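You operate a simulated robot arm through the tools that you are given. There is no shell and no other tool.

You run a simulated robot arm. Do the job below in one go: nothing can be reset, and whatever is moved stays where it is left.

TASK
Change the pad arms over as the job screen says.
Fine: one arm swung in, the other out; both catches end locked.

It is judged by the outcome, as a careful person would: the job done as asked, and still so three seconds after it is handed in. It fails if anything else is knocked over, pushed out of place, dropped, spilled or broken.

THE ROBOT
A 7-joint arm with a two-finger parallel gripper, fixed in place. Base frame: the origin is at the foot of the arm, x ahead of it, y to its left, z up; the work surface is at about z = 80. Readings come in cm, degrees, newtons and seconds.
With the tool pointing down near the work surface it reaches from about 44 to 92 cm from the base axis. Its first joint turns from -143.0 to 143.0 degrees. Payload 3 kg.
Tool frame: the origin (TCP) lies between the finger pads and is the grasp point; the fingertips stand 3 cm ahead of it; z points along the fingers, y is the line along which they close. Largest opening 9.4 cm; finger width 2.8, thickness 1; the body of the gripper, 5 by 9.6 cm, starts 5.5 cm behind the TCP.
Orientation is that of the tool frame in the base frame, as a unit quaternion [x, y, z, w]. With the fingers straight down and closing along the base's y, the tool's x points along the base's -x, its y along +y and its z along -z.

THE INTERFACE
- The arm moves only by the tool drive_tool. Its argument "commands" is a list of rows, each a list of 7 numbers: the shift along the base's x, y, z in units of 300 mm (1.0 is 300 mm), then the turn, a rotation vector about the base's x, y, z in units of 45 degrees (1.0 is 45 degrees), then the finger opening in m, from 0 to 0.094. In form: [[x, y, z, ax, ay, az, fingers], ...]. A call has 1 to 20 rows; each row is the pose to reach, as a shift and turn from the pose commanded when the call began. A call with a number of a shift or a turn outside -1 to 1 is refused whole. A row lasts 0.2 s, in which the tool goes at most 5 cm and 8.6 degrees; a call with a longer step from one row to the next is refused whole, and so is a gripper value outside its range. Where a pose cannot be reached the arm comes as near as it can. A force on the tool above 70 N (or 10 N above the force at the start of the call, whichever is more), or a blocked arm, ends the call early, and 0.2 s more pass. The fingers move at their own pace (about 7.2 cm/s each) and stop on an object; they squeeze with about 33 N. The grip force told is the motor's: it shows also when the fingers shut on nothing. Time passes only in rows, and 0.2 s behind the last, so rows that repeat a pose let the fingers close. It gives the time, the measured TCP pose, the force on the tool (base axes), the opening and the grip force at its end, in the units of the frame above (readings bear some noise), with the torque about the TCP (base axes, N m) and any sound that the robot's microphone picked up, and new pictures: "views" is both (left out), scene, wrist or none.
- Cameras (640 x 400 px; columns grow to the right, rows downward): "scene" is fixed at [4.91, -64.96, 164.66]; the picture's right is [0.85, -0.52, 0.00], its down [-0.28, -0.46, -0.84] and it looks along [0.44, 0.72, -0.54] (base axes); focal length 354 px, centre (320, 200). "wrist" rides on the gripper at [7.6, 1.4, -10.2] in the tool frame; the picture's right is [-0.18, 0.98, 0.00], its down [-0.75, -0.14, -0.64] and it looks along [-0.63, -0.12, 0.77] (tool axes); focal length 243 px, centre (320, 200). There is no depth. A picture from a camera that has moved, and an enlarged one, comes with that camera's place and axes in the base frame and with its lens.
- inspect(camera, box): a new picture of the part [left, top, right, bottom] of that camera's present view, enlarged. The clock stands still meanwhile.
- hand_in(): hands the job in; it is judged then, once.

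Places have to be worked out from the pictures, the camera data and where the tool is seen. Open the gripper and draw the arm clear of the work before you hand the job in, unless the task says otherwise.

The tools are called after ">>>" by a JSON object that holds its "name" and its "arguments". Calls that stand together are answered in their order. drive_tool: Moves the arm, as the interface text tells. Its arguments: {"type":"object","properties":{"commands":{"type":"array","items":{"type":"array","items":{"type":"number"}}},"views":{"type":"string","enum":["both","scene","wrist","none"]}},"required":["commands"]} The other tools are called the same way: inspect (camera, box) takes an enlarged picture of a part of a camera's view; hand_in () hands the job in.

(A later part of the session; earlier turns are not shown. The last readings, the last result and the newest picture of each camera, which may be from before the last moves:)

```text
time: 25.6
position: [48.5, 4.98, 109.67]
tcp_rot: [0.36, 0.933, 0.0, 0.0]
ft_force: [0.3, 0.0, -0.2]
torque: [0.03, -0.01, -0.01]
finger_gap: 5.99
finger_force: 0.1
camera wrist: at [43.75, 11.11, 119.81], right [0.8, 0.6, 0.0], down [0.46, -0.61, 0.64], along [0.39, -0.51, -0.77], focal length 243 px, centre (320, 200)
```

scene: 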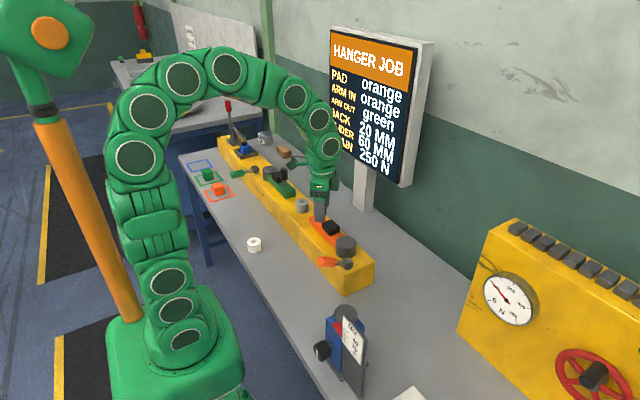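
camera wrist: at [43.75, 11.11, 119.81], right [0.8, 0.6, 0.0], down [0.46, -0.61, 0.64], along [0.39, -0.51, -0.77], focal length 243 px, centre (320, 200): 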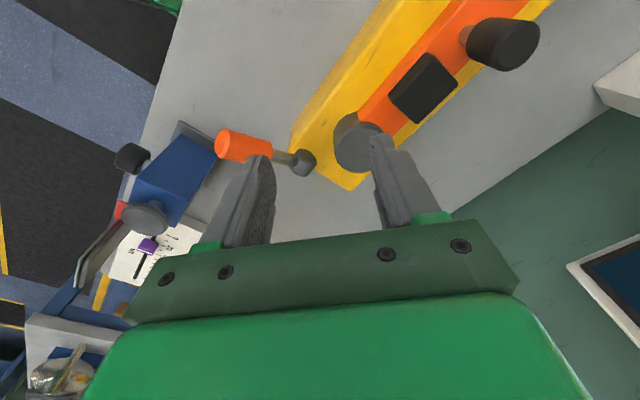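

The arm stays where I left it. I'll finish turning the tool back, close the fingers and line up above the raised orange catch handle.

>>> {"name": "drive_tool", "arguments": {"commands": [[-0.03, -0.056, 0, 0, 0, 0.18, 0.03], [-0.06, -0.112, 0, 0, 0, 0.36, 0.0], [-0.09, -0.168, 0, 0, 0, 0.54, 0.0], [-0.12, -0.224, 0, 0, 0, 0.72, 0.0], [-0.15, -0.28, -0.03, 0, 0, 0.9, 0.0], [-0.15, -0.28, -0.06, 0, 0, 0.938, 0.0], [-0.15, -0.28, -0.06, 0, 0, 0.938, 0.0]]}}

```text
time: 27.2
position: [43.83, -3.57, 107.73]
tcp_rot: [0.0, 1.0, 0.0, 0.0]
ft_force: [-0.4, -0.6, 0.0]
torque: [-0.02, -0.04, 0.02]
finger_gap: 0.0
finger_force: 33.3
camera wrist: at [36.18, -2.22, 117.92], right [0.18, 0.98, 0.0], down [0.75, -0.14, 0.64], along [0.63, -0.12, -0.77], focal length 243 px, centre (320, 200)
```

scene: 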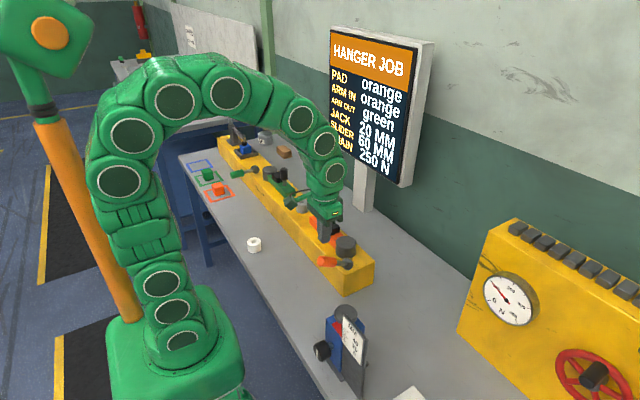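
wrist: 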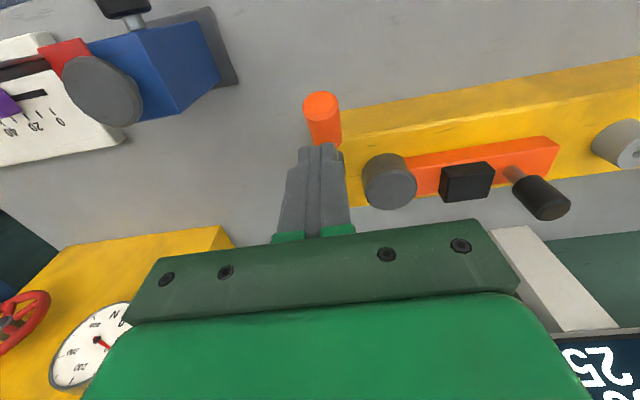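

The handle end is at about (42.5, -3.4, 98.8), directly in line with the closed fingertips. I'll press down on it slowly toward horizontal, where I'd expect the TCP to be at z≈97.2.

>>> {"name": "drive_tool", "arguments": {"commands": [[0.003, 0.003, -0.08, 0, 0, 0, 0], [0.003, 0.003, -0.15, 0, 0, 0, 0], [0.003, 0.003, -0.19, 0, 0, 0, 0], [0.003, 0.003, -0.22, 0, 0, 0, 0], [0.003, 0.003, -0.25, 0, 0, 0, 0], [0.003, 0.003, -0.28, 0, 0, 0, 0], [0.003, 0.003, -0.305, 0, 0, 0, 0]]}}

```text
time: 28.8
position: [43.89, -3.46, 98.42]
tcp_rot: [0.0, 1.0, 0.0, 0.0]
ft_force: [-1.1, -0.1, 0.0]
torque: [0.01, 0.0, -0.03]
finger_gap: 0.0
finger_force: 33.2
camera wrist: at [36.28, -2.1, 108.67], right [0.19, 0.98, 0.0], down [0.75, -0.14, 0.64], along [0.63, -0.12, -0.77], focal length 243 px, centre (320, 200)
```

scene: 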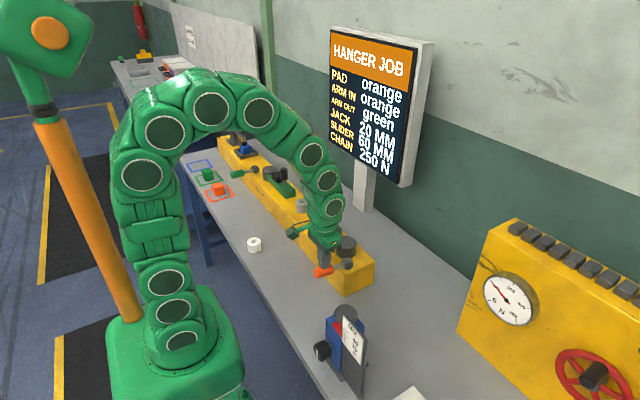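
wrist: 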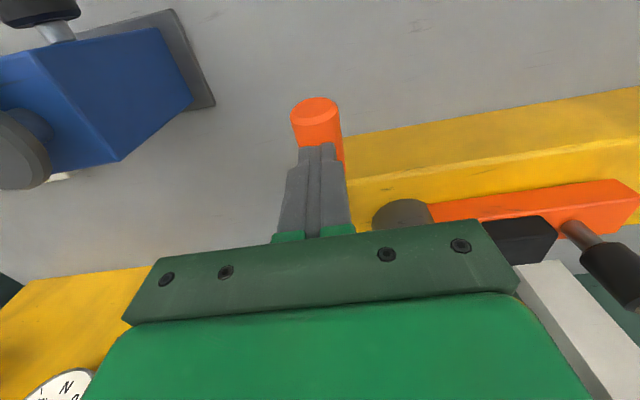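

The lever has clearly come down with almost no resistance. I'll zoom in on it to read its angle before pressing further.

>>> {"name": "inspect", "arguments": {"camera": "scene", "box": [295, 225, 375, 285]}}

>>> {"name": "inspect", "arguments": {"camera": "wrist", "box": [260, 60, 400, 220]}}

```text
6.67 times, centred on (335, 255) of scene
camera zoom: at [4.91, -64.96, 164.66], right [0.85, -0.52, 0.0], down [-0.28, -0.46, -0.84], along [0.44, 0.72, -0.54], focal length 2360 px, centre (220, -167)
```

zoom: 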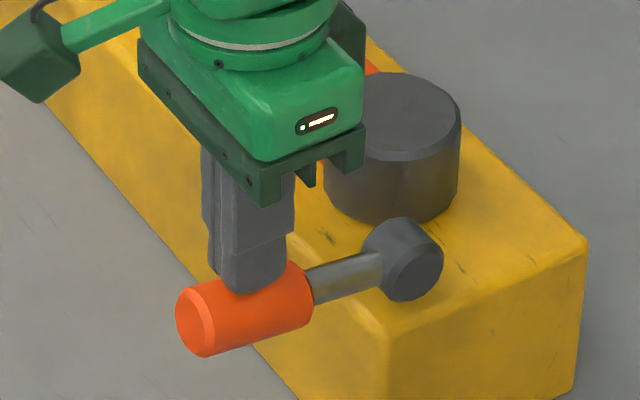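

```text
2.50 times, centred on (330, 140) of wrist
camera zoom: at [36.28, -2.1, 108.67], right [0.19, 0.98, 0.0], down [0.75, -0.14, 0.64], along [0.63, -0.12, -0.77], focal length 606 px, centre (295, 350)
```

zoom: 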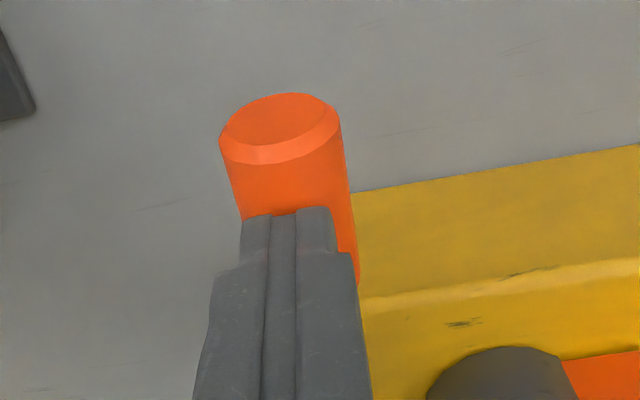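

The lever is about 7° short of horizontal. I'll press the last bit down in small steps and feel for the end stop.

>>> {"name": "drive_tool", "arguments": {"commands": [[0, 0, -0.01, 0, 0, 0, 0], [0, 0, -0.02, 0, 0, 0, 0], [0, 0, -0.03, 0, 0, 0, 0], [0, 0, -0.038, 0, 0, 0, 0], [0, 0, -0.044, 0, 0, 0, 0]]}}

```text
time: 30.0
position: [43.93, -3.46, 97.25]
tcp_rot: [0.001, 1.0, 0.0, 0.0]
ft_force: [-0.2, -0.1, -0.4]
torque: [-0.01, 0.03, 0.0]
finger_gap: 0.0
finger_force: 33.3
camera wrist: at [36.34, -2.08, 107.4], right [0.19, 0.98, 0.0], down [0.75, -0.14, 0.64], along [0.63, -0.12, -0.77], focal length 243 px, centre (320, 200)
```

scene: 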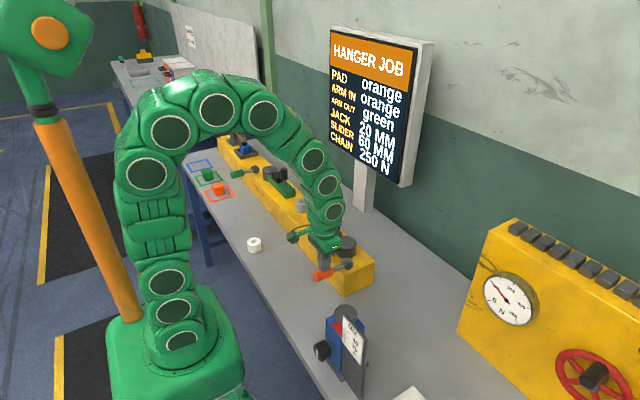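
wrist: 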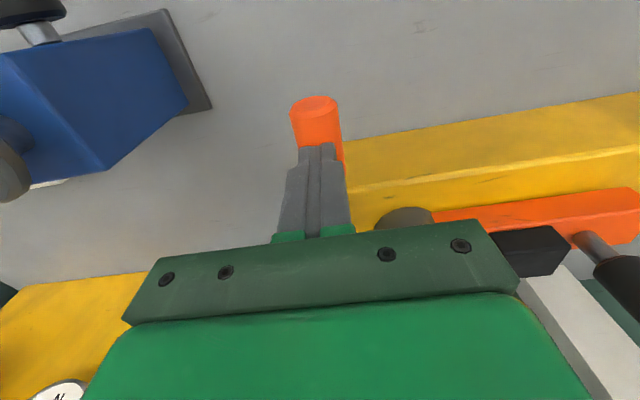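

There's still no resistance and the lever is close to horizontal. I'll check its angle and then press in finer steps.

>>> {"name": "inspect", "arguments": {"camera": "scene", "box": [295, 225, 375, 285]}}

>>> {"name": "drive_tool", "arguments": {"commands": [[0, 0, -0.006, 0, 0, 0, 0], [0, 0, -0.012, 0, 0, 0, 0], [0, 0, -0.012, 0, 0, 0, 0]], "views": "none"}}

>>> {"name": "inspect", "arguments": {"camera": "scene", "box": [295, 225, 375, 285]}}

```text
6.67 times, centred on (335, 255) of scene
camera zoom: at [4.91, -64.96, 164.66], right [0.85, -0.52, 0.0], down [-0.28, -0.46, -0.84], along [0.44, 0.72, -0.54], focal length 2360 px, centre (220, -167)
```

zoom: 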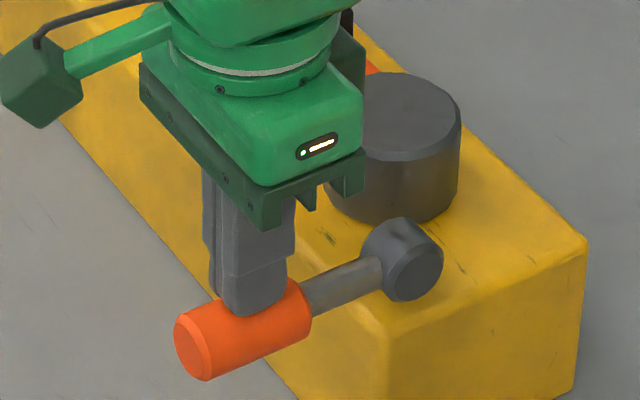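

```text
time: 31.0
position: [44.05, -3.38, 96.89]
tcp_rot: [0.001, 1.0, -0.001, 0.0]
ft_force: [-9.6, -2.6, 37.7]
torque: [-0.06, -0.23, 0.16]
finger_gap: 0.0
finger_force: 33.0
stopped in row 3: the force on the tool passed its limit at 71 N (the readings are from after the stop); the commanded pose is now the measured one
```

```text
6.67 times, centred on (335, 255) of scene
camera zoom: at [4.91, -64.96, 164.66], right [0.85, -0.52, 0.0], down [-0.28, -0.46, -0.84], along [0.44, 0.72, -0.54], focal length 2360 px, centre (220, -167)
```

zoom: 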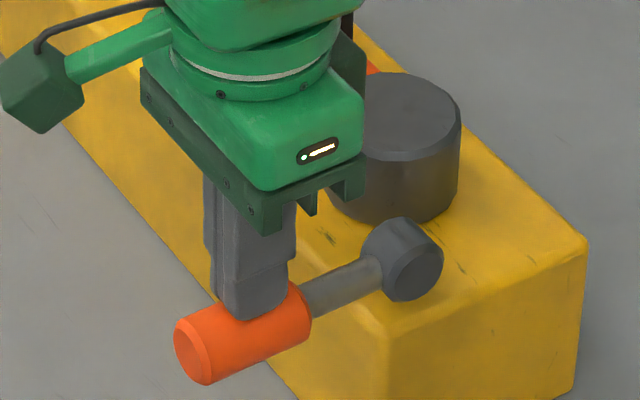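

At TCP z=96.9 the lever met a firm stop at about horizontal, matching how it looked at the start. I'll rise clear and compare it with its original position.

>>> {"name": "drive_tool", "arguments": {"commands": [[0, 0, 0.12, 0, 0, 0, 0], [0, 0, 0.24, 0, 0, 0, 0], [0, 0, 0.36, 0, 0, 0, 0], [0.12, 0.1, 0.36, 0, 0, 0, 0], [0.24, 0.2, 0.36, 0, 0, 0, 0], [0.34, 0.32, 0.36, 0, 0, 0, 0], [0.42, 0.45, 0.36, 0, 0, 0, 0], [0.5, 0.56, 0.36, 0, 0, 0, 0], [0.513, 0.673, 0.36, 0, 0, 0, 0], [0.513, 0.673, 0.36, 0, 0, 0, 0]]}}

>>> {"name": "inspect", "arguments": {"camera": "scene", "box": [270, 220, 390, 300]}}

```text
time: 33.2
position: [59.31, 16.48, 107.65]
tcp_rot: [0.0, 1.0, 0.0, 0.0]
ft_force: [-0.2, -0.7, -0.5]
torque: [0.01, -0.01, 0.05]
finger_gap: 0.0
finger_force: 32.6
camera wrist: at [51.68, 17.89, 117.95], right [0.19, 0.98, 0.0], down [0.75, -0.14, 0.64], along [0.63, -0.12, -0.77], focal length 243 px, centre (320, 200)
```

scene: 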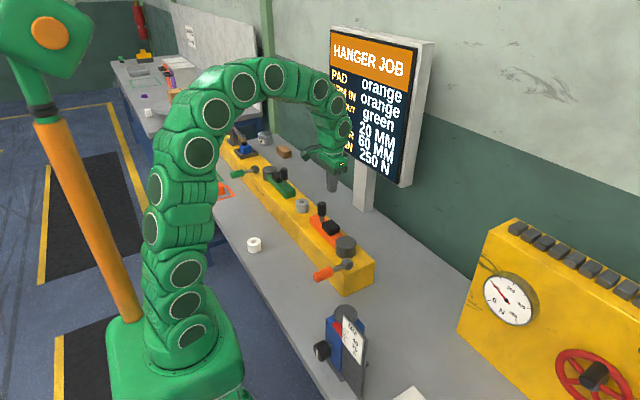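
wrist: 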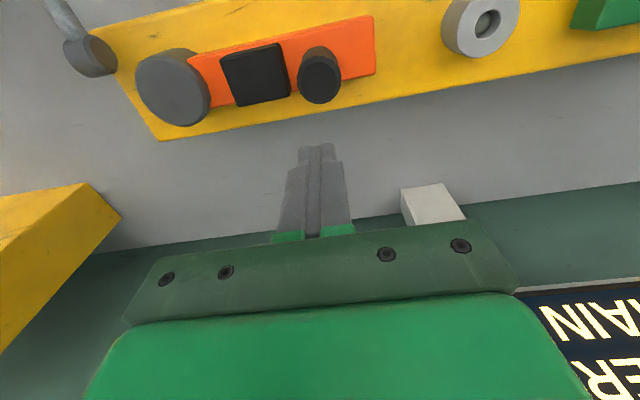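

```text
5.00 times, centred on (330, 260) of scene
camera zoom: at [4.91, -64.96, 164.66], right [0.85, -0.52, 0.0], down [-0.28, -0.46, -0.84], along [0.44, 0.72, -0.54], focal length 1770 px, centre (270, -100)
```

zoom: 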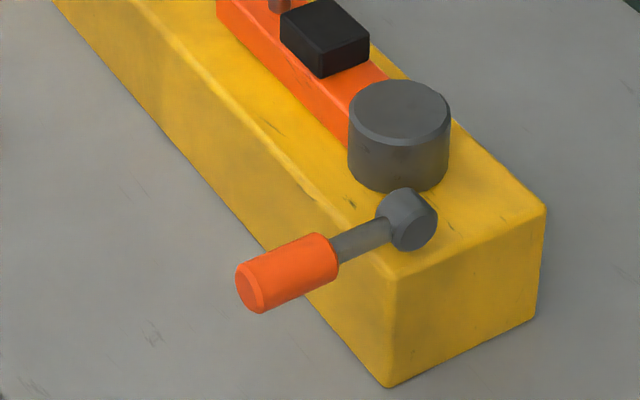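

The orange lever matches its original position exactly. To test whether the catch holds, I'll lower the closed fingers on the +x side of the knob for a very light push.

>>> {"name": "drive_tool", "arguments": {"commands": [[0.01, 0.005, -0.1, 0, 0, 0, 0], [0.01, 0.005, -0.2, 0, 0, 0, 0], [0.01, 0.005, -0.305, 0, 0, 0, 0], [0.0, 0.005, -0.305, 0, 0, 0, 0], [0.0, 0.005, -0.305, 0, 0, 0, 0]]}}

```text
time: 34.4
position: [59.33, 16.76, 98.54]
tcp_rot: [0.002, 1.0, -0.001, 0.001]
ft_force: [-0.1, 0.3, -0.2]
torque: [0.0, -0.01, 0.02]
finger_gap: 0.01
finger_force: 33.2
camera wrist: at [51.68, 18.19, 108.76], right [0.19, 0.98, 0.0], down [0.75, -0.14, 0.64], along [0.63, -0.12, -0.77], focal length 243 px, centre (320, 200)
```

scene: 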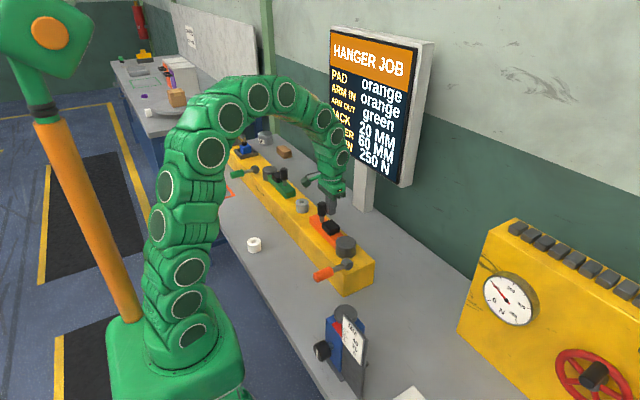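
wrist: 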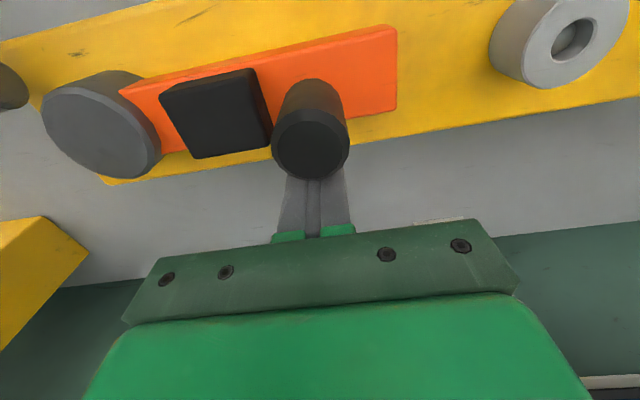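

The fingers are beside the knob and not touching yet. I'll creep toward it in small steps and read the force.

>>> {"name": "drive_tool", "arguments": {"commands": [[-0.006, 0, 0, 0, 0, 0, 0], [-0.012, 0, 0, 0, 0, 0, 0], [-0.012, 0, 0, 0, 0, 0, 0]], "views": "none"}}

```text
time: 35.2
position: [58.97, 16.66, 98.58]
tcp_rot: [0.001, 1.0, 0.0, 0.001]
ft_force: [0.7, -0.4, 0.2]
torque: [-0.01, 0.02, 0.03]
finger_gap: 0.01
finger_force: 32.8
```

No contact yet, so I'll keep creeping 1 mm at a time.

>>> {"name": "drive_tool", "arguments": {"commands": [[-0.0033, 0, 0, 0, 0, 0, 0], [-0.0066, 0, 0, 0, 0, 0, 0]], "views": "none"}}

>>> {"name": "drive_tool", "arguments": {"commands": [[-0.002, 0, 0, 0, 0, 0, 0], [-0.004, 0, 0, 0, 0, 0, 0]], "views": "none"}}

```text
time: 35.8
position: [58.83, 16.83, 98.63]
tcp_rot: [0.001, 1.0, -0.001, 0.0]
ft_force: [0.2, -0.3, 0.3]
torque: [0.0, 0.01, 0.02]
finger_gap: 0.01
finger_force: 33.3
```

```text
time: 36.4
position: [58.78, 16.63, 98.57]
tcp_rot: [0.001, 1.0, 0.0, 0.001]
ft_force: [13.8, -5.6, 2.5]
torque: [0.13, 0.25, 0.02]
finger_gap: 0.0
finger_force: 32.9
```

Contact at about 14 N. I'll add half a millimetre more to see whether the arm yields or holds.

>>> {"name": "drive_tool", "arguments": {"commands": [[-0.001, 0, 0, 0, 0, 0, 0], [-0.002, 0, 0, 0, 0, 0, 0], [-0.002, 0, 0, 0, 0, 0, 0]], "views": "none"}}

```text
time: 37.2
position: [58.7, 16.75, 98.54]
tcp_rot: [0.001, 1.0, 0.0, 0.001]
ft_force: [31.0, -14.0, -2.4]
torque: [0.15, 0.41, 0.08]
finger_gap: 0.0
finger_force: 32.8
```

The load climbed to 31 N with no movement, where the freed arm had swung at about 8 N, so lever-down is locked and the orange arm is held. I'll back off, rise, and travel toward the green side.

>>> {"name": "drive_tool", "arguments": {"commands": [[0.02, 0, 0, 0, 0, 0, 0], [0.03, 0, 0.1, 0, 0, 0, 0], [0.03, 0, 0.22, 0, 0, 0, 0], [0.03, 0, 0.36, 0, 0, 0, 0.03], [-0.02, 0.1, 0.45, 0, 0, 0, 0.06], [-0.07, 0.24, 0.5, 0, 0, 0, 0.06], [-0.12, 0.38, 0.5, 0, 0, 0, 0.06], [-0.17, 0.52, 0.5, 0, 0, 0, 0.06], [-0.22, 0.66, 0.5, 0, 0, 0, 0.06], [-0.27, 0.8, 0.5, 0, 0, 0, 0.06], [-0.32, 0.94, 0.5, 0, 0, 0, 0.06], [-0.35, 1.0, 0.5, 0, 0, 0, 0.06], [-0.35, 1.0, 0.5, 0, 0, 0, 0.06]]}}

```text
time: 40.0
position: [48.1, 47.08, 113.49]
tcp_rot: [0.0, 1.0, 0.0, 0.001]
ft_force: [0.0, 0.2, -0.3]
torque: [-0.02, 0.01, 0.0]
finger_gap: 6.01
finger_force: 0.0
camera wrist: at [40.45, 48.37, 123.71], right [0.19, 0.98, 0.0], down [0.75, -0.14, 0.64], along [0.63, -0.12, -0.77], focal length 243 px, centre (320, 200)
```

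scene: 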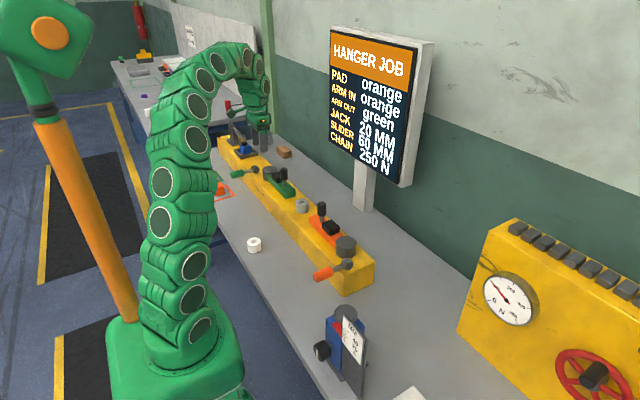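
wrist: 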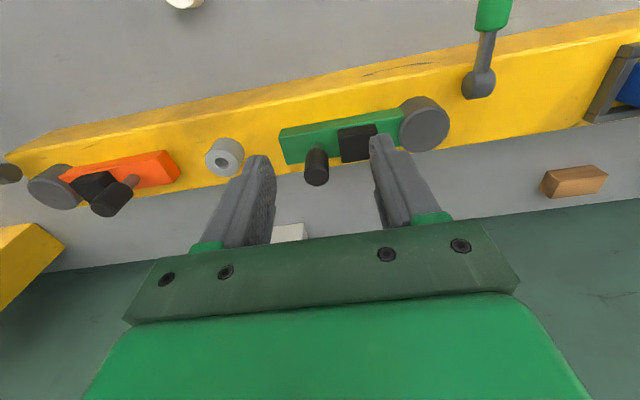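

Both arms are in the wrist view now. I'll zoom in to measure the green arm's direction and positions.

>>> {"name": "inspect", "arguments": {"camera": "wrist", "box": [270, 60, 470, 200]}}

>>> {"name": "inspect", "arguments": {"camera": "wrist", "box": [0, 60, 270, 230]}}

>>> {"name": "inspect", "arguments": {"camera": "wrist", "box": [420, 0, 620, 140]}}

```text
2.86 times, centred on (370, 130) of wrist
camera zoom: at [40.45, 48.37, 123.71], right [0.19, 0.98, 0.0], down [0.75, -0.14, 0.64], along [0.63, -0.12, -0.77], focal length 693 px, centre (177, 400)
```

zoom: 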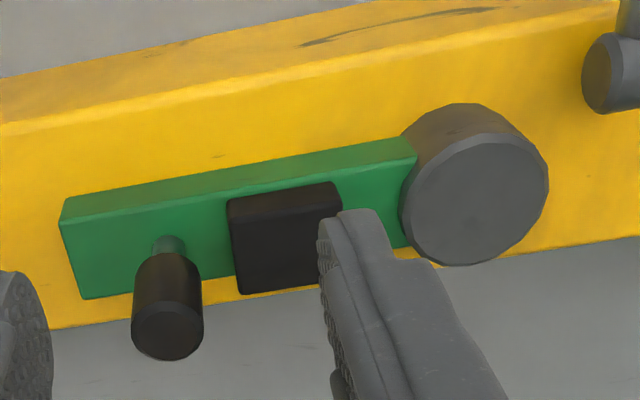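

```text
2.35 times, centred on (135, 145) of wrist
camera zoom: at [40.45, 48.37, 123.71], right [0.19, 0.98, 0.0], down [0.75, -0.14, 0.64], along [0.63, -0.12, -0.77], focal length 571 px, centre (755, 329)
```

zoom: 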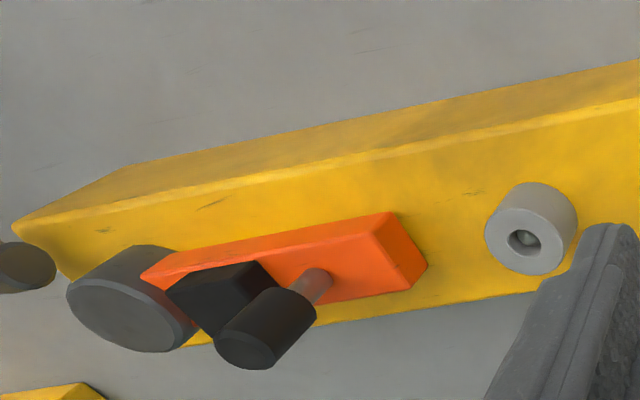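

```text
2.86 times, centred on (520, 70) of wrist
camera zoom: at [40.45, 48.37, 123.71], right [0.19, 0.98, 0.0], down [0.75, -0.14, 0.64], along [0.63, -0.12, -0.77], focal length 693 px, centre (-251, 571)
```

zoom: 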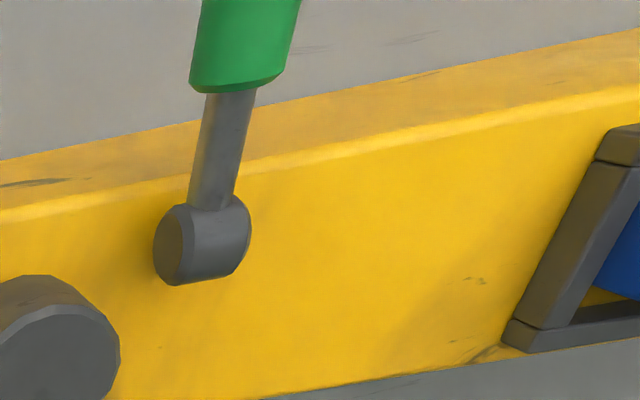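

From this view the green arm's front edge runs x=53.67→53.69, exactly parallel to the beam. I'll measure the orange arm the same way with a tighter zoom.

>>> {"name": "inspect", "arguments": {"camera": "wrist", "box": [20, 130, 190, 220]}}

```text
3.76 times, centred on (105, 175) of wrist
camera zoom: at [40.45, 48.37, 123.71], right [0.19, 0.98, 0.0], down [0.75, -0.14, 0.64], along [0.63, -0.12, -0.77], focal length 913 px, centre (1129, 294)
```

zoom: 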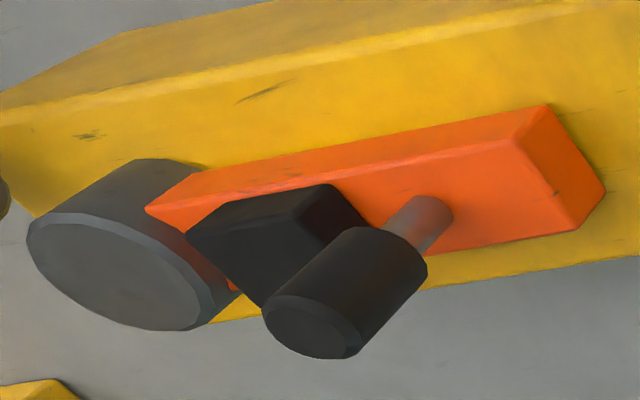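

The orange arm's edge runs x=53.69→53.60, so it is aligned within 0.3°. The green catch hub is near (51.9, 65.7) with its handle at x≈41–46, and I'll line up above that handle.

>>> {"name": "drive_tool", "arguments": {"commands": [[-0.022, 0.124, 0, 0, 0, 0, 0.06], [-0.044, 0.248, 0, 0, 0, 0, 0.06], [-0.066, 0.372, 0, 0, 0, 0, 0.06], [-0.088, 0.496, 0, 0, 0, 0, 0.06], [-0.107, 0.62, 0, 0, 0, 0, 0.06], [-0.107, 0.62, -0.14, 0, 0, 0, 0.06], [-0.107, 0.62, -0.283, 0, 0, 0, 0.06], [-0.107, 0.62, -0.283, 0, 0, 0, 0.06]]}}

```text
time: 41.8
position: [44.89, 65.53, 105.16]
tcp_rot: [0.001, 1.0, 0.0, 0.001]
ft_force: [-0.4, 0.4, 0.2]
torque: [-0.01, 0.01, -0.01]
finger_gap: 5.98
finger_force: 0.0
camera wrist: at [37.26, 66.94, 115.28], right [0.19, 0.98, 0.0], down [0.75, -0.14, 0.64], along [0.63, -0.12, -0.77], focal length 243 px, centre (320, 200)
```

scene: 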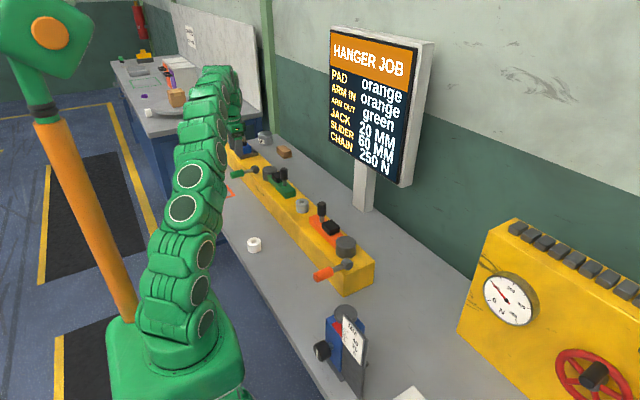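
wrist: 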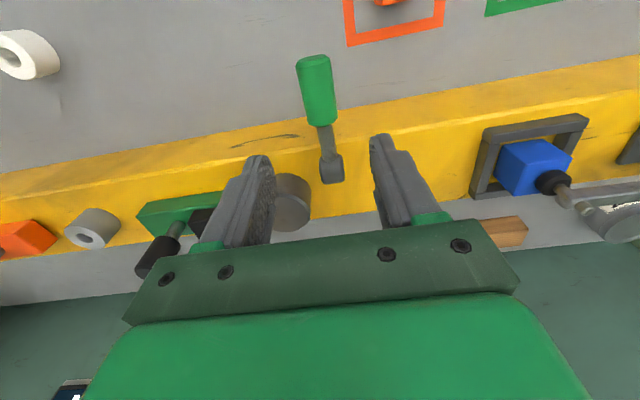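

The handle is centred under the open fingers, as it was for orange. I'll descend to handle height with a 1 mm shift toward +y.

>>> {"name": "drive_tool", "arguments": {"commands": [[0, 0.004, -0.13, 0, 0, 0, 0.06], [0, 0.004, -0.25, 0, 0, 0, 0.06], [0, 0.004, -0.34, 0, 0, 0, 0.06], [0, 0.004, -0.415, 0, 0, 0, 0.06], [0, 0.004, -0.415, 0, 0, 0, 0.06]]}}

```text
time: 43.0
position: [44.92, 65.53, 92.61]
tcp_rot: [0.002, 1.0, 0.0, 0.001]
ft_force: [0.1, -0.8, 0.3]
torque: [-0.02, 0.01, 0.0]
finger_gap: 5.98
finger_force: 0.1
camera wrist: at [37.29, 66.95, 102.75], right [0.19, 0.98, 0.0], down [0.75, -0.14, 0.64], along [0.63, -0.12, -0.77], focal length 243 px, centre (320, 200)
```

scene: 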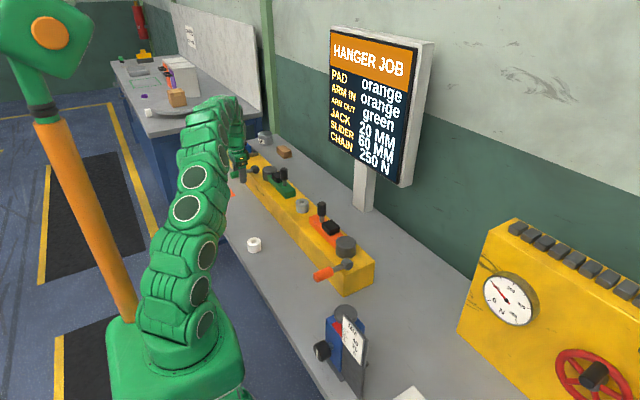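
wrist: 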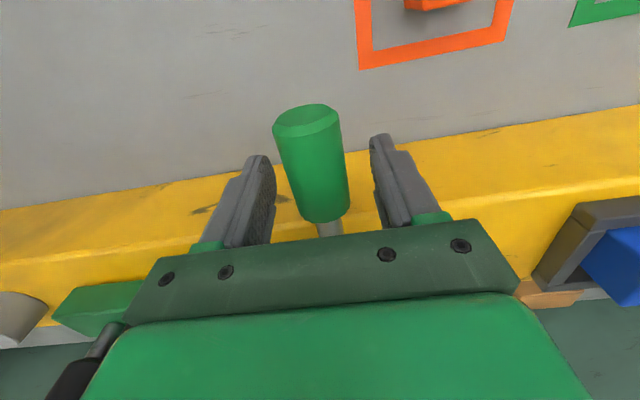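

The handle sits between the fingers just as the orange one did. I'll close on it.

>>> {"name": "drive_tool", "arguments": {"commands": [[0, 0, 0, 0, 0, 0, 0.015], [0, 0, 0, 0, 0, 0, 0.015], [0, 0, 0, 0, 0, 0, 0.015], [0, 0, 0, 0, 0, 0, 0.015]], "views": "none"}}

```text
time: 44.0
position: [45.0, 65.54, 92.63]
tcp_rot: [0.0, 1.0, 0.0, 0.001]
ft_force: [2.8, 1.4, -3.5]
torque: [0.03, 0.08, 0.21]
finger_gap: 3.28
finger_force: 45.6
```

The grip is centred with forces near zero. I'll lift along the arc to about 35°, where the orange lever rested when released.

>>> {"name": "drive_tool", "arguments": {"commands": [[0.0005, 0, 0.012, 0, 0, 0, 0.015], [0.001, 0, 0.024, 0, 0, 0, 0.015], [0.003, 0, 0.036, 0, 0, 0, 0.015], [0.005, 0, 0.048, 0, 0, 0, 0.015], [0.008, 0, 0.06, 0, 0, 0, 0.015], [0.011, 0, 0.072, 0, 0, 0, 0.015], [0.015, 0, 0.083, 0, 0, 0, 0.015], [0.02, 0, 0.094, 0, 0, 0, 0.015], [0.025, 0, 0.105, 0, 0, 0, 0.015], [0.031, 0, 0.116, 0, 0, 0, 0.015], [0.037, 0, 0.125, 0, 0, 0, 0.015], [0.042, 0, 0.133, 0, 0, 0, 0.015]]}}

>>> {"name": "inspect", "arguments": {"camera": "scene", "box": [215, 145, 295, 205]}}

```text
time: 46.6
position: [46.26, 65.62, 96.53]
tcp_rot: [0.0, 1.0, 0.0, 0.001]
ft_force: [-5.6, -25.0, -3.5]
torque: [-0.47, 0.32, 0.13]
finger_gap: 2.96
finger_force: 12.8
camera wrist: at [38.64, 67.01, 106.83], right [0.19, 0.98, 0.0], down [0.75, -0.14, 0.64], along [0.63, -0.12, -0.77], focal length 243 px, centre (320, 200)
```

scene: 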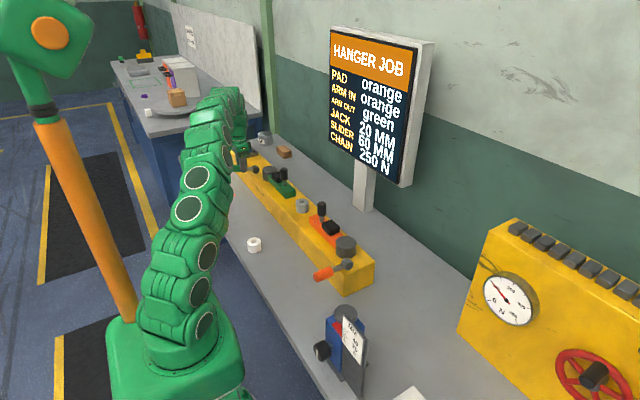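
wrist: 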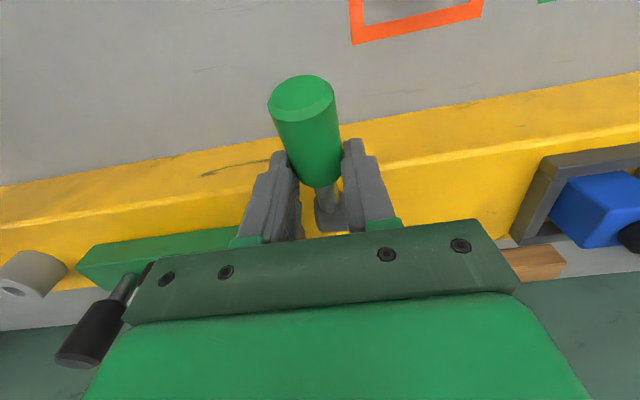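

```text
6.67 times, centred on (255, 175) of scene
camera zoom: at [4.91, -64.96, 164.66], right [0.85, -0.52, 0.0], down [-0.28, -0.46, -0.84], along [0.44, 0.72, -0.54], focal length 2360 px, centre (753, 367)
```

zoom: 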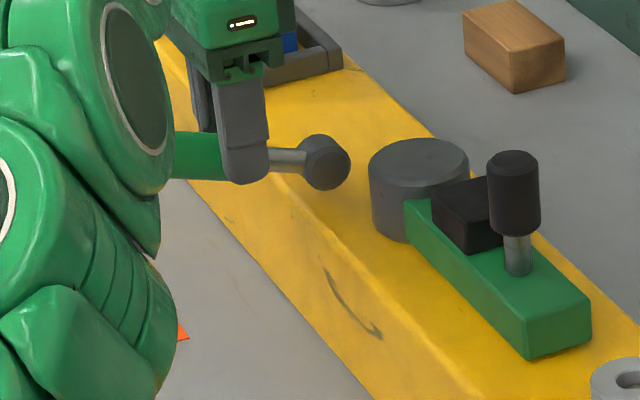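

The fingers are slipping upward (gap down to 2.96 cm, grip force 13 N), and the lever is only at about 22°. I'll open and check where it rests before regripping nearer the handle end for more leverage.

>>> {"name": "drive_tool", "arguments": {"commands": [[0, 0, 0, 0, 0, 0, 0.055], [0, 0, 0, 0, 0, 0, 0.055]]}}

>>> {"name": "inspect", "arguments": {"camera": "wrist", "box": [230, 50, 390, 230]}}

>>> {"name": "inspect", "arguments": {"camera": "scene", "box": [225, 150, 285, 190]}}

```text
time: 47.2
position: [46.29, 65.65, 96.64]
tcp_rot: [0.001, 1.0, 0.0, 0.001]
ft_force: [0.0, 0.3, -0.1]
torque: [0.02, -0.01, -0.02]
finger_gap: 5.52
finger_force: 0.1
camera wrist: at [38.61, 67.06, 106.81], right [0.19, 0.98, 0.0], down [0.75, -0.14, 0.64], along [0.63, -0.12, -0.77], focal length 243 px, centre (320, 200)
```

scene: 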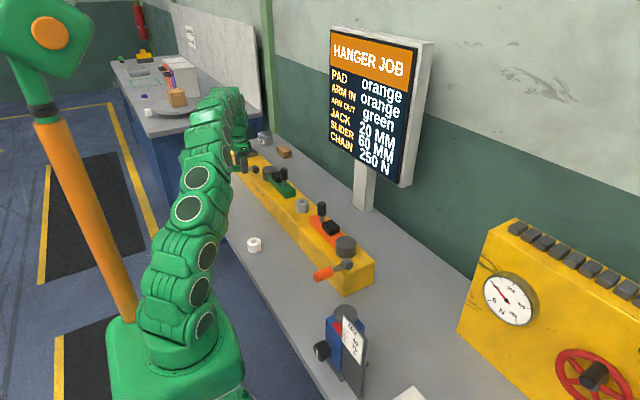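
wrist: 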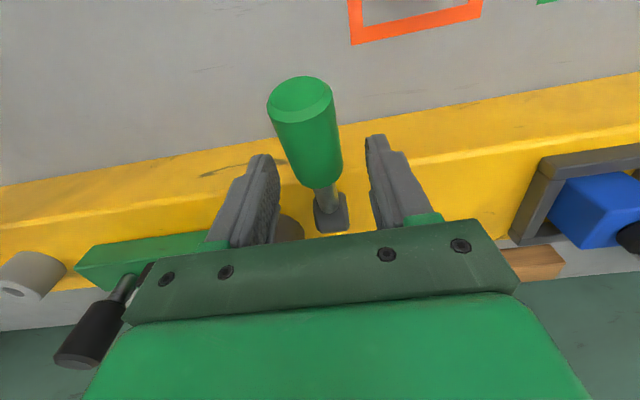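

```text
2.22 times, centred on (310, 140) of wrist
camera zoom: at [38.61, 67.06, 106.81], right [0.19, 0.98, 0.0], down [0.75, -0.14, 0.64], along [0.63, -0.12, -0.77], focal length 539 px, centre (342, 333)
```

zoom: 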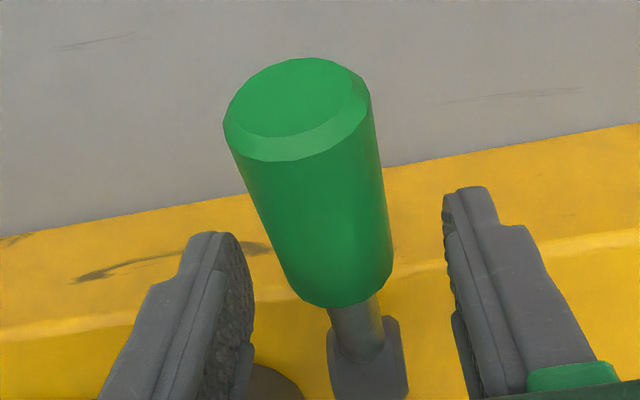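

```text
10.00 times, centred on (255, 170) of scene
camera zoom: at [4.91, -64.96, 164.66], right [0.85, -0.52, 0.0], down [-0.28, -0.46, -0.84], along [0.44, 0.72, -0.54], focal length 3541 px, centre (970, 500)
```

zoom: 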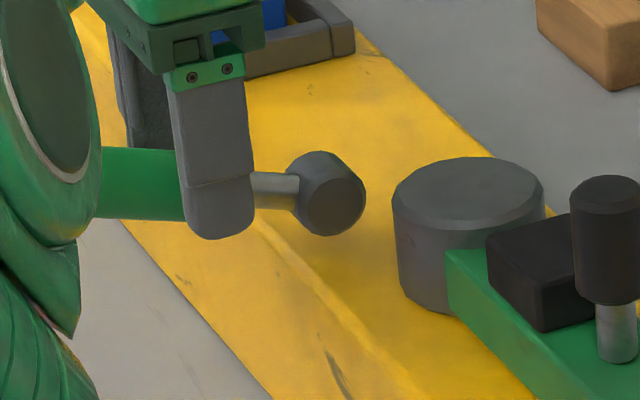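

The lever rests by itself at about 18°. I'll move out to the handle's end (x≈43, z≈95.5) and regrip there.

>>> {"name": "drive_tool", "arguments": {"commands": [[-0.05, -0.001, -0.018, 0, 0, 0, 0.055], [-0.107, -0.001, -0.036, 0, 0, 0, 0.055], [-0.107, -0.001, -0.036, 0, 0, 0, 0.055], [-0.107, -0.001, -0.036, 0, 0, 0, 0.015], [-0.107, -0.001, -0.036, 0, 0, 0, 0.015], [-0.107, -0.001, -0.036, 0, 0, 0, 0.015], [-0.107, -0.001, -0.036, 0, 0, 0, 0.015]]}}

```text
time: 48.8
position: [43.1, 65.61, 95.53]
tcp_rot: [0.001, 1.0, 0.001, 0.001]
ft_force: [5.1, 18.2, -9.3]
torque: [0.15, 0.54, 0.12]
finger_gap: 3.29
finger_force: 45.0
camera wrist: at [35.45, 66.95, 105.71], right [0.19, 0.98, 0.0], down [0.75, -0.14, 0.64], along [0.63, -0.12, -0.77], focal length 243 px, centre (320, 200)
```

scene: 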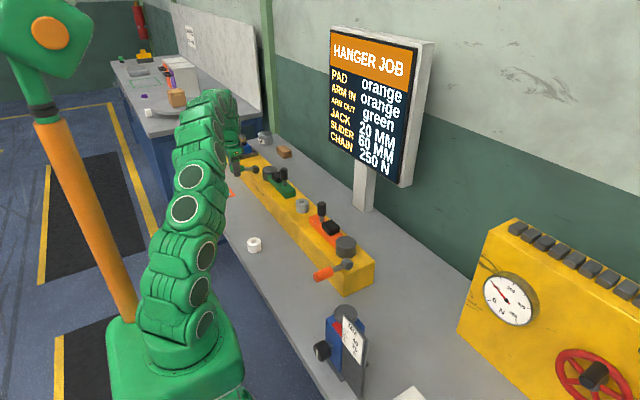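
wrist: 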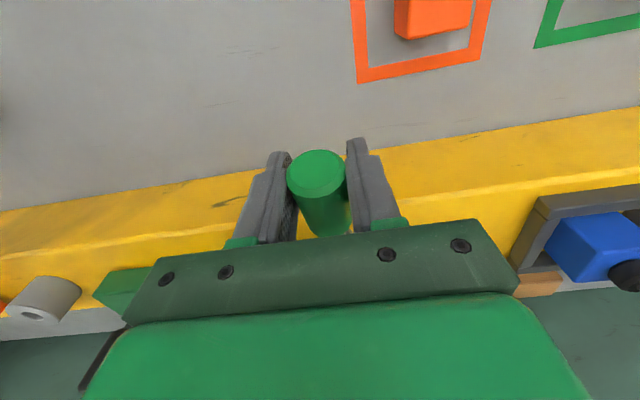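

The new grip is full width (3.29 cm). I'll lift from 18° to about 38°, tilting the tool along with the lever this time so the pads don't twist off.

>>> {"name": "drive_tool", "arguments": {"commands": [[0.003, 0.0015, 0.01, 0, 0.045, 0, 0.015], [0.007, 0.0015, 0.02, 0, 0.089, 0, 0.015], [0.011, 0.0015, 0.03, 0, 0.134, 0, 0.015], [0.016, 0.0015, 0.04, 0, 0.178, 0, 0.015], [0.021, 0.0015, 0.05, 0, 0.222, 0, 0.015], [0.026, 0.0015, 0.059, 0, 0.267, 0, 0.015], [0.032, 0.0015, 0.069, 0, 0.311, 0, 0.015], [0.038, 0.0015, 0.078, 0, 0.356, 0, 0.015], [0.044, 0.0015, 0.087, 0, 0.4, 0, 0.015], [0.05, 0.0015, 0.095, 0, 0.444, 0, 0.015]]}}

>>> {"name": "inspect", "arguments": {"camera": "scene", "box": [225, 150, 285, 190]}}

```text
time: 51.0
position: [44.64, 65.44, 98.33]
tcp_rot: [0.001, 0.985, 0.0, -0.174]
ft_force: [12.8, -6.5, -17.7]
torque: [0.22, 0.36, 0.2]
finger_gap: 3.29
finger_force: 45.2
camera wrist: at [40.87, 66.97, 110.5], right [0.18, 0.98, -0.06], down [0.93, -0.14, 0.35], along [0.33, -0.12, -0.94], focal length 243 px, centre (320, 200)
```

scene: 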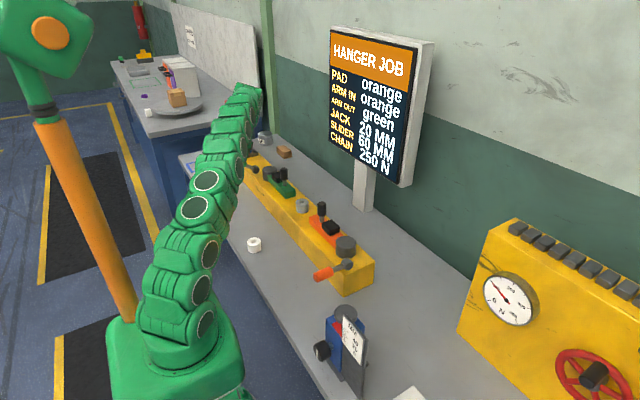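
wrist: 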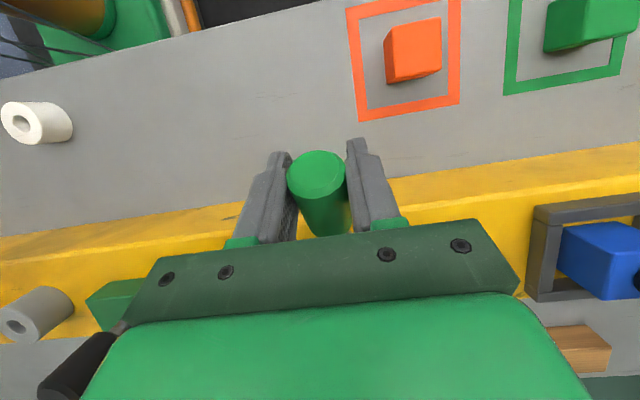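

```text
10.00 times, centred on (255, 170) of scene
camera zoom: at [4.91, -64.96, 164.66], right [0.85, -0.52, 0.0], down [-0.28, -0.46, -0.84], along [0.44, 0.72, -0.54], focal length 3541 px, centre (970, 500)
```

zoom: 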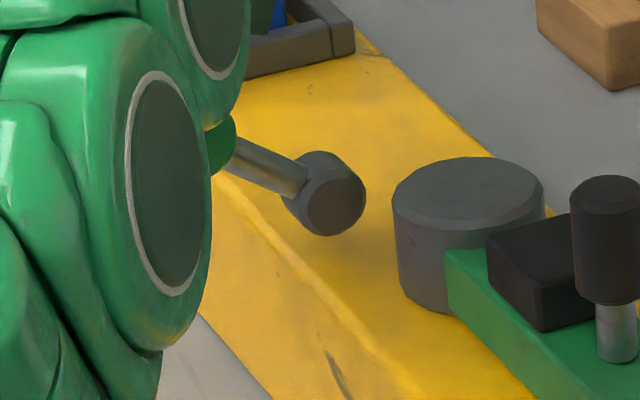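

The lever followed cleanly to about 38° with the grip intact. I'll open, back out along the tool axis, and level the tool again.

>>> {"name": "drive_tool", "arguments": {"commands": [[0, 0, 0, 0, 0, 0, 0.055], [0, 0, 0, 0, 0, 0, 0.055], [0, 0, 0, 0, 0, 0, 0.055], [0.04, 0, 0.11, 0, 0, 0, 0.055], [0.08, 0, 0.22, 0, 0, 0, 0.055], [0.11, 0, 0.34, 0, 0, 0, 0.055], [0.11, 0, 0.4, 0, -0.15, 0, 0.055], [0.11, 0, 0.4, 0, -0.3, 0, 0.055], [0.11, 0, 0.4, 0, -0.444, 0, 0.055], [0.11, 0, 0.4, 0, -0.444, 0, 0.055]]}}

>>> {"name": "inspect", "arguments": {"camera": "scene", "box": [215, 140, 305, 210]}}

```text
time: 53.2
position: [47.89, 65.6, 110.25]
tcp_rot: [0.001, 1.0, 0.001, 0.001]
ft_force: [-1.0, -0.1, 0.3]
torque: [0.01, -0.02, 0.02]
finger_gap: 5.49
finger_force: 0.0
out of reach, approached as far as the arm can: row 5, 6, 7, 8
camera wrist: at [40.19, 67.11, 120.43], right [0.19, 0.98, 0.0], down [0.75, -0.14, 0.64], along [0.63, -0.12, -0.77], focal length 243 px, centre (320, 200)
```

scene: 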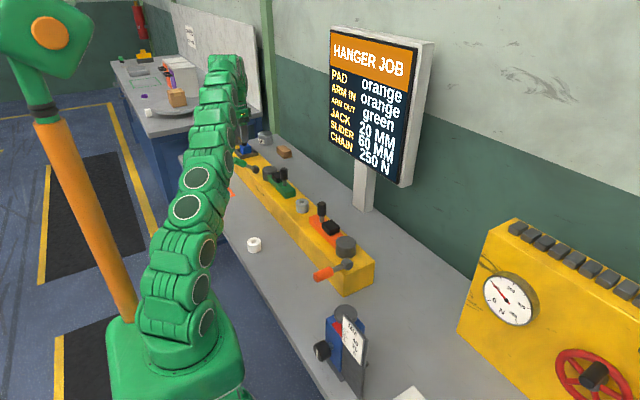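
wrist: 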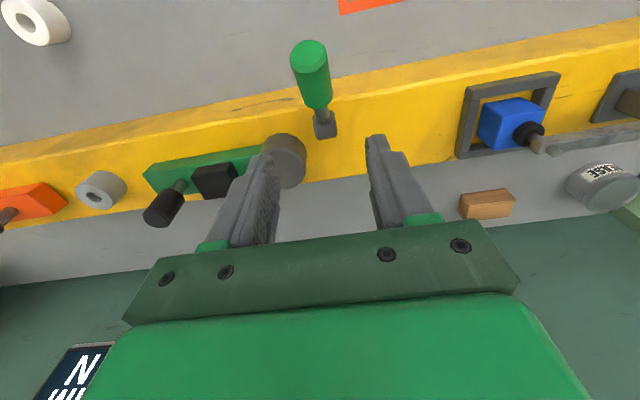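

```text
5.71 times, centred on (260, 175) of scene
camera zoom: at [4.91, -64.96, 164.66], right [0.85, -0.52, 0.0], down [-0.28, -0.46, -0.84], along [0.44, 0.72, -0.54], focal length 2023 px, centre (663, 343)
```

zoom: 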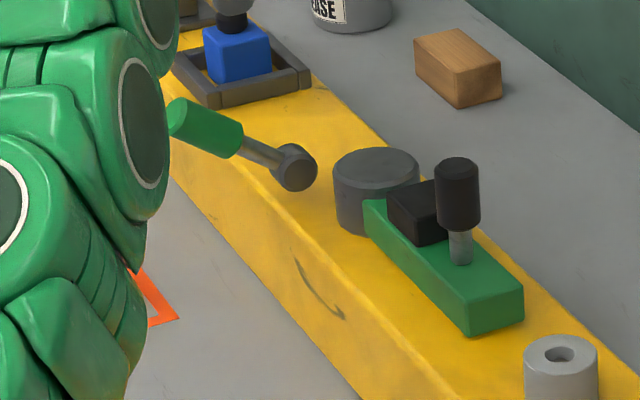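

The green lever stays up at about 40°. I'll move over the green arm's knob, near (55.4, 45.2), turning the tool +90° on the way so the fingers close across the arm.

>>> {"name": "drive_tool", "arguments": {"commands": [[0.04, -0.12, 0, 0, 0, 0.18, 0.06], [0.08, -0.24, 0, 0, 0, 0.36, 0.06], [0.12, -0.36, 0, 0, 0, 0.54, 0.06], [0.17, -0.48, 0, 0, 0, 0.72, 0.06], [0.21, -0.58, 0, 0, 0, 0.9, 0.06], [0.25, -0.68, 0, 0, 0, 1.0, 0.06]], "views": "none"}}

>>> {"name": "drive_tool", "arguments": {"commands": [[0, 0, 0, 0, 0, 0.18, 0.06], [0, 0, 0, 0, 0, 0.36, 0.06], [0, 0, 0, 0, 0, 0.54, 0.06], [0, 0, 0, 0, 0, 0.72, 0.06], [0, 0, 0, 0, 0, 0.9, 0.06], [0, 0, 0, 0, 0, 1.0, 0.06], [0, 0, 0, 0, 0, 1.0, 0.06]]}}

```text
time: 54.6
position: [55.29, 45.18, 110.38]
tcp_rot: [-0.383, 0.924, 0.001, 0.0]
ft_force: [0.0, 0.0, 0.7]
torque: [-0.02, 0.02, -0.03]
finger_gap: 5.99
finger_force: 0.1
```

```text
time: 56.2
position: [55.24, 45.16, 110.36]
tcp_rot: [-0.707, 0.707, 0.0, 0.0]
ft_force: [-0.4, 0.5, 0.0]
torque: [0.01, 0.0, 0.03]
finger_gap: 6.02
finger_force: 0.1
camera wrist: at [53.89, 37.52, 120.56], right [-0.98, 0.18, 0.0], down [0.14, 0.75, 0.64], along [0.12, 0.63, -0.77], focal length 243 px, centre (320, 200)
```

scene: 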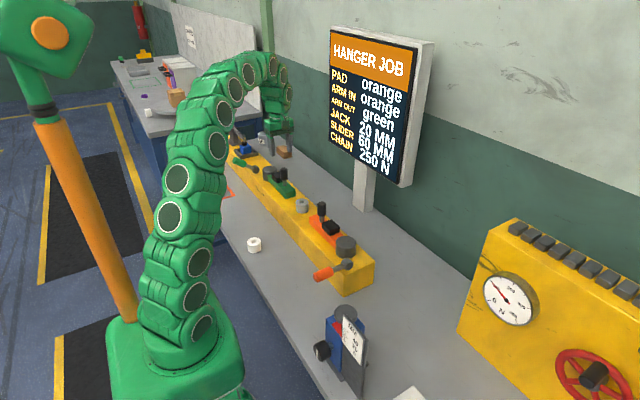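
wrist: 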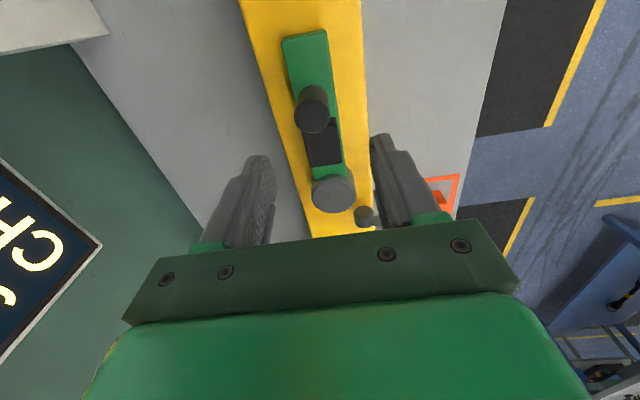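

I'll zoom in to fix the knob's position before descending.

>>> {"name": "inspect", "arguments": {"camera": "wrist", "box": [240, 20, 400, 240]}}

```text
1.82 times, centred on (320, 130) of wrist
camera zoom: at [53.89, 37.52, 120.56], right [-0.98, 0.18, 0.0], down [0.14, 0.75, 0.64], along [0.12, 0.63, -0.77], focal length 441 px, centre (320, 327)
```

zoom: 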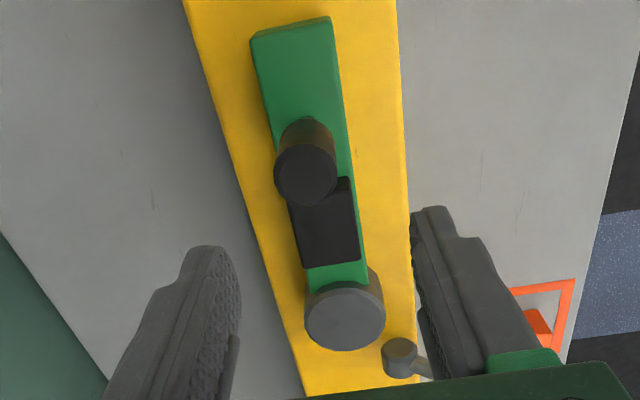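

The knob is at about (55.7, 45.0) and the pivot at about (55.5, 58.3). I'll descend around the knob to z≈98.6.

>>> {"name": "drive_tool", "arguments": {"commands": [[0.012, -0.004, -0.13, 0, 0, 0, 0.06], [0.012, -0.004, -0.25, 0, 0, 0, 0.06], [0.012, -0.004, -0.34, 0, 0, 0, 0.06], [0.012, -0.004, -0.392, 0, 0, 0, 0.06], [0.012, -0.004, -0.392, 0, 0, 0, 0.06]]}}

```text
time: 57.4
position: [55.52, 45.05, 98.57]
tcp_rot: [-0.707, 0.707, 0.001, 0.001]
ft_force: [0.3, -0.8, -0.8]
torque: [0.02, 0.0, 0.02]
finger_gap: 5.99
finger_force: 0.1
camera wrist: at [54.18, 37.33, 108.78], right [-0.98, 0.19, 0.0], down [0.14, 0.75, 0.64], along [0.12, 0.63, -0.77], focal length 243 px, centre (320, 200)
```

scene: 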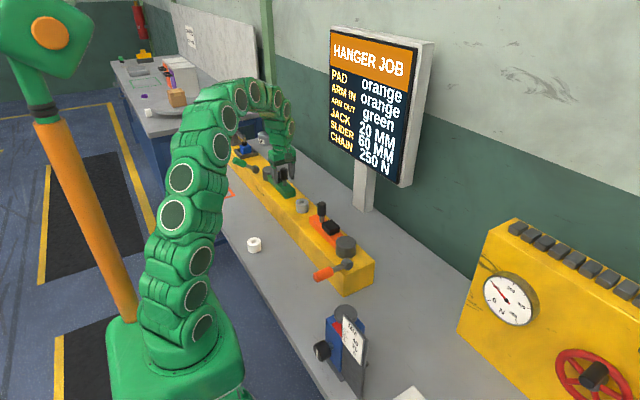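
wrist: 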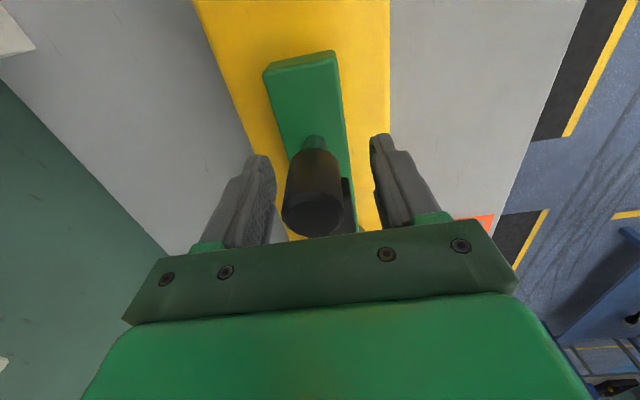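

The knob sits about 2 mm to the +x side of centre, so I'll shift by that and close.

>>> {"name": "drive_tool", "arguments": {"commands": [[0.007, 0, 0, 0, 0, 0, 0.06], [0.007, 0, 0, 0, 0, 0, 0.02], [0.007, 0, 0, 0, 0, 0, 0.02], [0.007, 0, 0, 0, 0, 0, 0.02], [0.007, 0, 0, 0, 0, 0, 0.02]], "views": "none"}}

```text
time: 58.6
position: [55.83, 44.99, 98.67]
tcp_rot: [-0.706, 0.708, 0.0, 0.002]
ft_force: [1.6, -2.1, -0.5]
torque: [0.37, 0.05, -0.39]
finger_gap: 2.86
finger_force: 45.2
```

Gripped cleanly with almost no side load. I'll nudge the knob about 3° toward -x to check the green arm is free.

>>> {"name": "drive_tool", "arguments": {"commands": [[-0.008, 0, 0, 0, 0, -0.022, 0.02], [-0.016, 0, 0, 0, 0, -0.044, 0.02], [-0.0235, 0.001, 0, 0, 0, -0.067, 0.02], [-0.0235, 0.001, 0, 0, 0, -0.067, 0.02]], "views": "none"}}

```text
time: 59.6
position: [55.15, 45.07, 98.52]
tcp_rot: [-0.687, 0.727, 0.0, -0.001]
ft_force: [0.6, -13.2, 12.0]
torque: [-0.77, 0.28, -0.31]
finger_gap: 2.82
finger_force: 44.8
```

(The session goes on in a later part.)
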